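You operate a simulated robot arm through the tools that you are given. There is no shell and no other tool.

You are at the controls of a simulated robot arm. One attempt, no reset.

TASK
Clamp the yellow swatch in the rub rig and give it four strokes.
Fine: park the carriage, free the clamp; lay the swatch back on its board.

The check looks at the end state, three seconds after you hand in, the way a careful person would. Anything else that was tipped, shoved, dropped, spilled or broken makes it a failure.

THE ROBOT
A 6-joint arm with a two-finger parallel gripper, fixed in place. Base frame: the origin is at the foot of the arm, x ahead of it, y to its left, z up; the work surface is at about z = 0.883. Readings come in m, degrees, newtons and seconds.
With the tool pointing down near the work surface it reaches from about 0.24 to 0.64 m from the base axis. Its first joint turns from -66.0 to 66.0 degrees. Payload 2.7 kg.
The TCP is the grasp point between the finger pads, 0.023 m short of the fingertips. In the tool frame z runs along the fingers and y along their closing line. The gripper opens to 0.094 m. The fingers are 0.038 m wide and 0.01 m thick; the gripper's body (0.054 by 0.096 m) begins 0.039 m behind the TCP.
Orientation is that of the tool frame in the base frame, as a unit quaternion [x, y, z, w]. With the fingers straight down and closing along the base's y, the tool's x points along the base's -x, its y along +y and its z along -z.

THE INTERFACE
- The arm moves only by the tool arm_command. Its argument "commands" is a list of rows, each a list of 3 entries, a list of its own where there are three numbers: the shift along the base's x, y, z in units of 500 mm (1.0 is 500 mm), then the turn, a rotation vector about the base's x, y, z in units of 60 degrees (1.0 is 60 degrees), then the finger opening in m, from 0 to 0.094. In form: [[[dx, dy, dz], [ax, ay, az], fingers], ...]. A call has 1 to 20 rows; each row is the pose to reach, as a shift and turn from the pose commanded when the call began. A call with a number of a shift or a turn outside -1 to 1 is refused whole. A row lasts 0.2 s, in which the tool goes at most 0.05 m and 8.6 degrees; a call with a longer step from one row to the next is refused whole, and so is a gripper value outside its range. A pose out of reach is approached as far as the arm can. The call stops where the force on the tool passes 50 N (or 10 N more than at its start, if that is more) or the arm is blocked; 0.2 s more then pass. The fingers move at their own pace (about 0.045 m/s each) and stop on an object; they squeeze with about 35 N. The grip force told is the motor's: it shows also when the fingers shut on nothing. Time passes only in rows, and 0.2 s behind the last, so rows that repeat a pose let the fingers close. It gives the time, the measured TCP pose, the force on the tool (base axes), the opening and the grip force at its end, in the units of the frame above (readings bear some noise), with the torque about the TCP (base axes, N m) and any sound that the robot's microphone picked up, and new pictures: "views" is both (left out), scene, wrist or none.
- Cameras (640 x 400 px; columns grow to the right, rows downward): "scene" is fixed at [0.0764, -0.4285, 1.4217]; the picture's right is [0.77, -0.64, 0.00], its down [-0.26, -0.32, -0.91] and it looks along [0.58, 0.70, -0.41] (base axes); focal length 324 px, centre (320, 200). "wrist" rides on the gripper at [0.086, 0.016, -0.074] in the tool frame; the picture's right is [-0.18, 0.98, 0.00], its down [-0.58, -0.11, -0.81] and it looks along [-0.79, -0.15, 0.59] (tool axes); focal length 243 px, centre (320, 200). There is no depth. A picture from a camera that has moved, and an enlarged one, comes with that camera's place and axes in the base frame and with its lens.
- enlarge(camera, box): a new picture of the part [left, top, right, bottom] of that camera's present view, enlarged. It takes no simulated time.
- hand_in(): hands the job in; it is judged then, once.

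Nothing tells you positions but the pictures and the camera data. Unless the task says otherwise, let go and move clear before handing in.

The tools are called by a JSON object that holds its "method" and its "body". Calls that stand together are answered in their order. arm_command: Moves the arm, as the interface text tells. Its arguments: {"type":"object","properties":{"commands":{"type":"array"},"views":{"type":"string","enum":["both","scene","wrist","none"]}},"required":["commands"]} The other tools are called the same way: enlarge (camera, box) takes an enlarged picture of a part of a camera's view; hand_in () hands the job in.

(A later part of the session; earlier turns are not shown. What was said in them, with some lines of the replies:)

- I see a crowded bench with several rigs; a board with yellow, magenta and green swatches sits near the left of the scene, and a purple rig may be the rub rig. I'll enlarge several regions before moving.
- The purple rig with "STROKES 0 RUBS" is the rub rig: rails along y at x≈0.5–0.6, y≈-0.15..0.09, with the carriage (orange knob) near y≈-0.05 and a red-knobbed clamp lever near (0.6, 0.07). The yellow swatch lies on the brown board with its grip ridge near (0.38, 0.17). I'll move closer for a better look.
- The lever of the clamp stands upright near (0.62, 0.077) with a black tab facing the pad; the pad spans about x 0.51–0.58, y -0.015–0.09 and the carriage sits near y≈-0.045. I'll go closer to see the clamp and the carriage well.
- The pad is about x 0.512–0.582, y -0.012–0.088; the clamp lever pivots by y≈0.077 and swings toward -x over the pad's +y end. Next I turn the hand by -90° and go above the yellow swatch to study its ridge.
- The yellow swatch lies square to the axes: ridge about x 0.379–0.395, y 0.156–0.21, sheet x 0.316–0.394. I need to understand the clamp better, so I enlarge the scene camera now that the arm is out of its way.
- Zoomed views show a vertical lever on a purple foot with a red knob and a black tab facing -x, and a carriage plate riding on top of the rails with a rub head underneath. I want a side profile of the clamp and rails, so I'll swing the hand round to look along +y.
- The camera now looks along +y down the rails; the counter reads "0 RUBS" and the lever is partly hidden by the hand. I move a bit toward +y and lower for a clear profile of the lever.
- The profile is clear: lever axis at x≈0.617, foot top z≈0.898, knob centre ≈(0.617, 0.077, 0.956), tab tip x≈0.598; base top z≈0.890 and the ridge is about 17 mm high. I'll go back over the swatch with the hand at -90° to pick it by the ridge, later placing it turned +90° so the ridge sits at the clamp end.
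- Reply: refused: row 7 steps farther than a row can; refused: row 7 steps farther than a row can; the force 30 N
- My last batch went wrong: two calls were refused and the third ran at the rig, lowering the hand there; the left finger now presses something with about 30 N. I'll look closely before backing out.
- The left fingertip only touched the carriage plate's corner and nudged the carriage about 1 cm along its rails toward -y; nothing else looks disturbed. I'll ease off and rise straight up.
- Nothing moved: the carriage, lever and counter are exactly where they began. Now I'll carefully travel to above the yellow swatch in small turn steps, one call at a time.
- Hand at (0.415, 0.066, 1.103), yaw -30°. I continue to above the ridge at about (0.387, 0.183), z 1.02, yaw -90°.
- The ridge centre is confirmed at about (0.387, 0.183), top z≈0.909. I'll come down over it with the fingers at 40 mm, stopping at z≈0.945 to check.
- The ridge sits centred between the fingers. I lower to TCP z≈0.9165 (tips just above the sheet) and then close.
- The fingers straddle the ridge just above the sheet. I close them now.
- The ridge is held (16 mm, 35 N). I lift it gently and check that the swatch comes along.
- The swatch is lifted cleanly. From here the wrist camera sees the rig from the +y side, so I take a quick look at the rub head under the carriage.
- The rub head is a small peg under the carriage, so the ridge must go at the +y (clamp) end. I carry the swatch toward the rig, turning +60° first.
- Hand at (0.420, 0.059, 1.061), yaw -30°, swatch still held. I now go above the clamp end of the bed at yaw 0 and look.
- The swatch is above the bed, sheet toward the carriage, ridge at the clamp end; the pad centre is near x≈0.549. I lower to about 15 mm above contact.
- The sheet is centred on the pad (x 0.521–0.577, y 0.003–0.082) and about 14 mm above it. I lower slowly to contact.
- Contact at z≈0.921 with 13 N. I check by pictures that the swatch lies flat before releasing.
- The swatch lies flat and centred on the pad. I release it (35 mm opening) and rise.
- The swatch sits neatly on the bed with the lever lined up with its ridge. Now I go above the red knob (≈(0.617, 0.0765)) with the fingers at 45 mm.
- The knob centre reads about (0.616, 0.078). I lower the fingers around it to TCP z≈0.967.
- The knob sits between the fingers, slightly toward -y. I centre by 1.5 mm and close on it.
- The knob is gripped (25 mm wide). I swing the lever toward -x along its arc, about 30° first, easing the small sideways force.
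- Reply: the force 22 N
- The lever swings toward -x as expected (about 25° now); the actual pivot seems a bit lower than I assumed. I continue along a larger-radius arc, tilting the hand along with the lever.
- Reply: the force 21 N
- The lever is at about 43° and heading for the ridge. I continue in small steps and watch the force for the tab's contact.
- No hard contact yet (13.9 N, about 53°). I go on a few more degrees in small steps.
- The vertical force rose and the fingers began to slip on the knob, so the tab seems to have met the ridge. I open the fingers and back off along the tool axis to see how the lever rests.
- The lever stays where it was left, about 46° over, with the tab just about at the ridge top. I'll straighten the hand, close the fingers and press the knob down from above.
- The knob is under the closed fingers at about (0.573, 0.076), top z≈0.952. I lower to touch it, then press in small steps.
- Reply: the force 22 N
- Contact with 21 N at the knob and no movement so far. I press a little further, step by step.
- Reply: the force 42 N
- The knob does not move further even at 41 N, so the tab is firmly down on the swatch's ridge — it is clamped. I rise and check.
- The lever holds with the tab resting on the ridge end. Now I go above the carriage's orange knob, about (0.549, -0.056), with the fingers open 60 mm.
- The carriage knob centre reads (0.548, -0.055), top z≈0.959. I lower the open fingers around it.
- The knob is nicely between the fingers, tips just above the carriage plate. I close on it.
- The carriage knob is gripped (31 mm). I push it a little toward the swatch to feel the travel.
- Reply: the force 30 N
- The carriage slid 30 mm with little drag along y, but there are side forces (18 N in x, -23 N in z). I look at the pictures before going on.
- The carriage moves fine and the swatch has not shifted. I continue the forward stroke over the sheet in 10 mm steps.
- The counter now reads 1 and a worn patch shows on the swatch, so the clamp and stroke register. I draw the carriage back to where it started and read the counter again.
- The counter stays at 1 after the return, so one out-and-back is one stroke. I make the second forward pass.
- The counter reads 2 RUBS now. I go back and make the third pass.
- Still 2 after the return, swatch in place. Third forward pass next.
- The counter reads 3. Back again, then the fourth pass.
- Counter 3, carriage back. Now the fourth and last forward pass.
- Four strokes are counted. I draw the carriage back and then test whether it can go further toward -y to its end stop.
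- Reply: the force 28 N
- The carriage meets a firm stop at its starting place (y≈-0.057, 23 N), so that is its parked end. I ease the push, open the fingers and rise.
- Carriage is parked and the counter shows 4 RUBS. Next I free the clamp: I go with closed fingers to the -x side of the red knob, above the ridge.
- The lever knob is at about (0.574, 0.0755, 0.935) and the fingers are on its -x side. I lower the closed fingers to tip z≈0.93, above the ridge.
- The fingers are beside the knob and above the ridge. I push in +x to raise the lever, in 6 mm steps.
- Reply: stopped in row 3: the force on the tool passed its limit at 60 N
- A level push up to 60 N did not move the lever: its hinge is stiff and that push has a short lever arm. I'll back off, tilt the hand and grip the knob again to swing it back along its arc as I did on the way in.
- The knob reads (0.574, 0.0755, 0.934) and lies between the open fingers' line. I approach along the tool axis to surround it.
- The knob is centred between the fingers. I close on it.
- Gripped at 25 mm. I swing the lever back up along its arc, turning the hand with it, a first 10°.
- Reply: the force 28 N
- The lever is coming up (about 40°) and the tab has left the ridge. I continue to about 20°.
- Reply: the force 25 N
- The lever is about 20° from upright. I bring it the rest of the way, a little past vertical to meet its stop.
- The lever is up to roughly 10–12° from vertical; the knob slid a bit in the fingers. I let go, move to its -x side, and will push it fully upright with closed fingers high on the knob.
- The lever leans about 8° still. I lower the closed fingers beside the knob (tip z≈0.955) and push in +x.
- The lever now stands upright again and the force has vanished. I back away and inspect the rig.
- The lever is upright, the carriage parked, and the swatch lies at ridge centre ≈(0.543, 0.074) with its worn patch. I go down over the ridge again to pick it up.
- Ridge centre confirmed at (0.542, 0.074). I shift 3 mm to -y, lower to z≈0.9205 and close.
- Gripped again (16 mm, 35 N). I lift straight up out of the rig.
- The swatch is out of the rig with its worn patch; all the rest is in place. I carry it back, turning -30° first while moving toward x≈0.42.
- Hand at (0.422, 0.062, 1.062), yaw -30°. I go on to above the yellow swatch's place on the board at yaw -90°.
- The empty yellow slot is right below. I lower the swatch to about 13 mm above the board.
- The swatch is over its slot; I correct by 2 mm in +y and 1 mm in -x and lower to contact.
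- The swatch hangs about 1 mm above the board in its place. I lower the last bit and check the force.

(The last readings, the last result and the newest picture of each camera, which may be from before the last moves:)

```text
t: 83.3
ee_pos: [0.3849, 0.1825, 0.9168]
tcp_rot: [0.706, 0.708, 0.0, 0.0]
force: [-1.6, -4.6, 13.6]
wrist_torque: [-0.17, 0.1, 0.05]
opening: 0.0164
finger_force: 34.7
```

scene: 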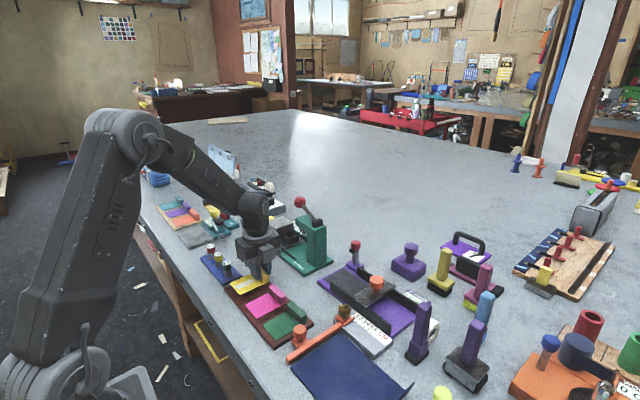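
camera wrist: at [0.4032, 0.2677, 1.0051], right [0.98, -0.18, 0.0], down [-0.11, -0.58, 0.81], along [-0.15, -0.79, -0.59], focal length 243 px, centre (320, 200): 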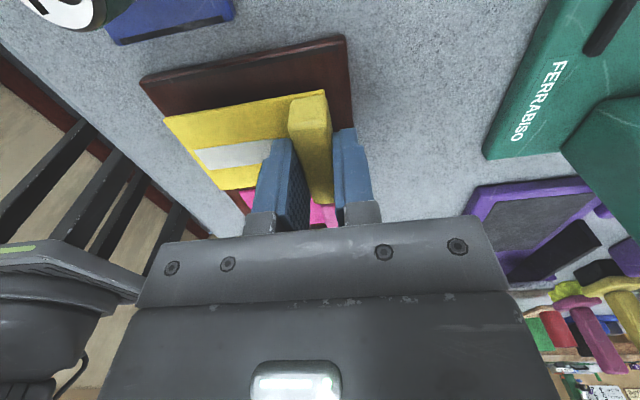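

Contact (13.6 N): the swatch is on the board. I open the fingers and rise clear.

{"method": "arm_command", "body": {"commands": [[[0, 0, 0.002], [0, 0, 0], 0.02], [[0, 0, 0.002], [0, 0, 0], 0.04], [[0, 0, 0.002], [0, 0, 0], 0.04], [[0, 0, 0.02], [0, 0, 0], 0.04], [[0, 0, 0.06], [0, 0, 0], 0.04], [[0, 0, 0.13], [0, 0, 0], 0.04], [[0, 0, 0.21], [0, 0, 0], 0.04]]}}

{"method": "enlarge", "body": {"camera": "wrist", "box": [200, 0, 440, 150]}}

{"method": "enlarge", "body": {"camera": "scene", "box": [200, 240, 320, 320]}}

{"method": "enlarge", "body": {"camera": "scene", "box": [310, 230, 450, 330]}}

```text
t: 84.9
ee_pos: [0.3857, 0.1829, 1.0219]
tcp_rot: [0.706, 0.708, -0.001, 0.0]
force: [0.3, -0.7, -0.1]
wrist_torque: [-0.01, -0.01, -0.01]
opening: 0.0402
finger_force: 0.1
camera wrist: at [0.4001, 0.271, 1.0952], right [0.98, -0.18, 0.0], down [-0.11, -0.58, 0.81], along [-0.15, -0.79, -0.59], focal length 243 px, centre (320, 200)
```

scene: 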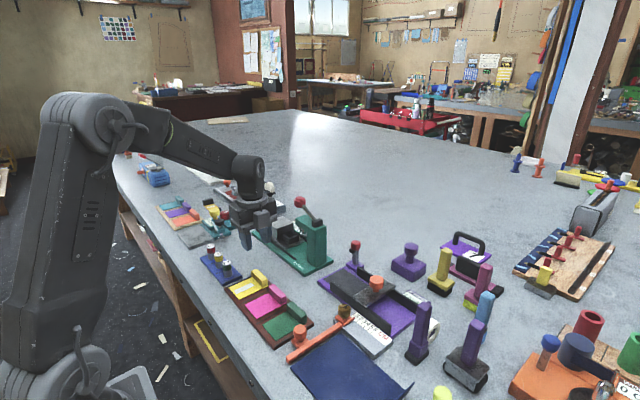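
wrist: 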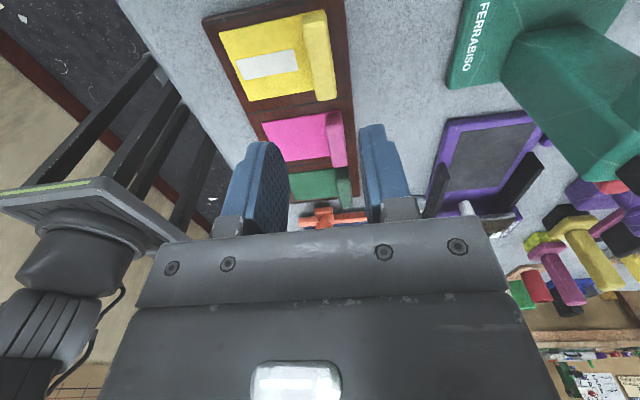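

```text
2.67 times, centred on (320, 75) of wrist
camera zoom: at [0.4001, 0.271, 1.0952], right [0.98, -0.18, 0.0], down [-0.11, -0.58, 0.81], along [-0.15, -0.79, -0.59], focal length 647 px, centre (320, 533)
```

zoom: 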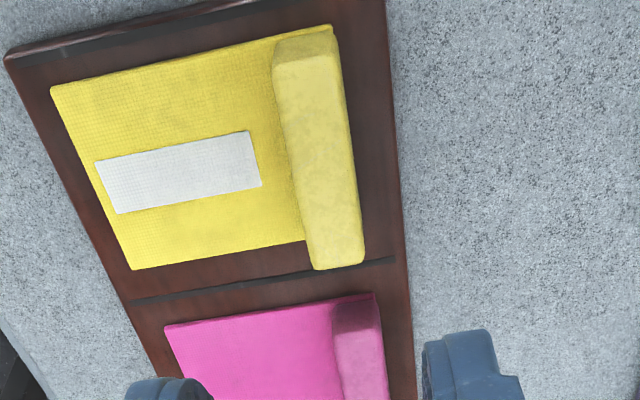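

```text
5.00 times, centred on (260, 280) of scene
camera zoom: at [0.0764, -0.4285, 1.4217], right [0.77, -0.64, 0.0], down [-0.26, -0.32, -0.91], along [0.58, 0.7, -0.41], focal length 1619 px, centre (620, -200)
```

zoom: 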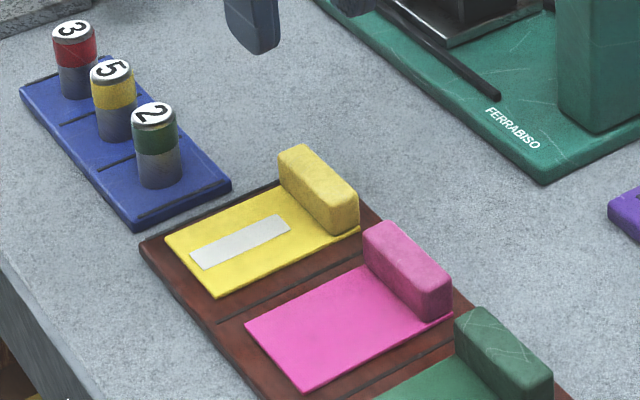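

```text
4.00 times, centred on (380, 280) of scene
camera zoom: at [0.0764, -0.4285, 1.4217], right [0.77, -0.64, 0.0], down [-0.26, -0.32, -0.91], along [0.58, 0.7, -0.41], focal length 1295 px, centre (80, -120)
```

zoom: 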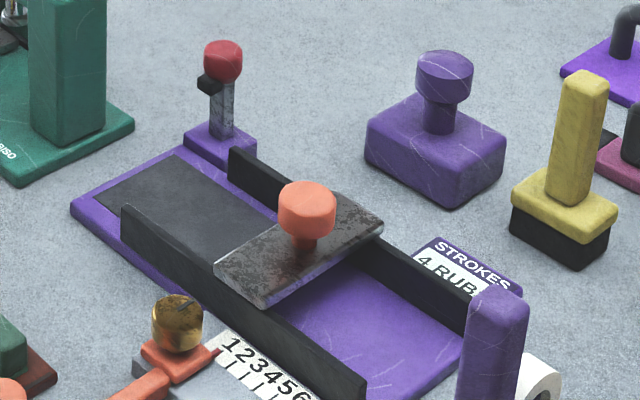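

The yellow swatch is back flat in its slot, the lever is up, the carriage parked at its stop and the counter shows 4 RUBS. I raise the hand well clear.

{"method": "arm_command", "body": {"commands": [[[0, 0, 0.08], [0, 0, 0], 0.06], [[0, 0, 0.16], [0, 0, 0], 0.09], [[0, 0, 0.24], [0, 0, 0], 0.09], [[0, 0, 0.3], [0, 0, 0], 0.09], [[0, 0, 0.3], [0, 0, 0], 0.09]]}}

```text
t: 86.1
ee_pos: [0.3837, 0.188, 1.1715]
tcp_rot: [0.706, 0.708, 0.0, -0.001]
force: [-1.1, -0.3, 0.1]
wrist_torque: [0.0, -0.01, -0.06]
opening: 0.0903
finger_force: 0.0
camera wrist: at [0.3991, 0.2747, 1.246], right [0.98, -0.18, 0.0], down [-0.11, -0.58, 0.81], along [-0.15, -0.79, -0.59], focal length 243 px, centre (320, 200)
```

scene: 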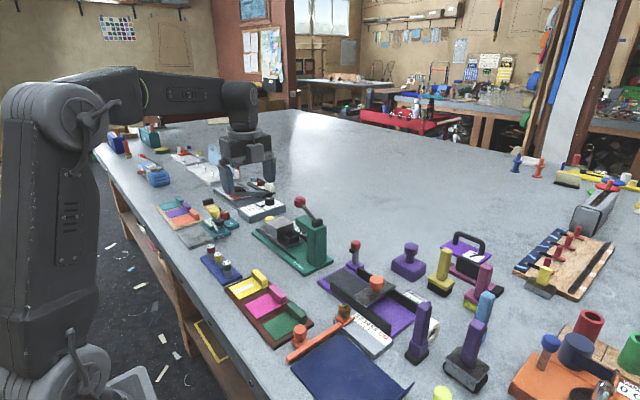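
wrist: 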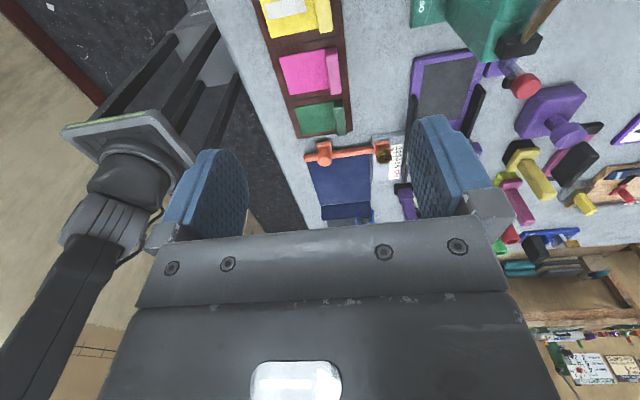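

Everything is in its place: four rubs counted, carriage parked, clamp lever up, swatch on its board, the hand empty and clear. I hand in.

{"method": "hand_in", "body": {}}

```text
The job is handed in.
```

I clamped the yellow swatch in the rub rig, and it got its four strokes: the counter read "4 RUBS" at my last check. I've handed the job in; no verdict has come back.

- **Swatch:** it lies flat in its own slot on the board, with the rub mark showing.
- **Carriage:** it is parked against its end stop, which is where it started.
- **Clamp:** the lever is up and the clamp is free. It leans about 2° from where it stood at the start.
- **Contact with the rig:** early on, one of my commands lowered the hand onto the rig, and a finger pressed the carriage plate with about 30 N. The pictures afterwards showed that nothing had moved.
- **Stiff lever:** a level push of up to 60 N did not move the lever. I had to grip the knob, swing the lever back up and push it the last few degrees.

I saw nothing else on the bench tipped or moved. The hand is open and clear.
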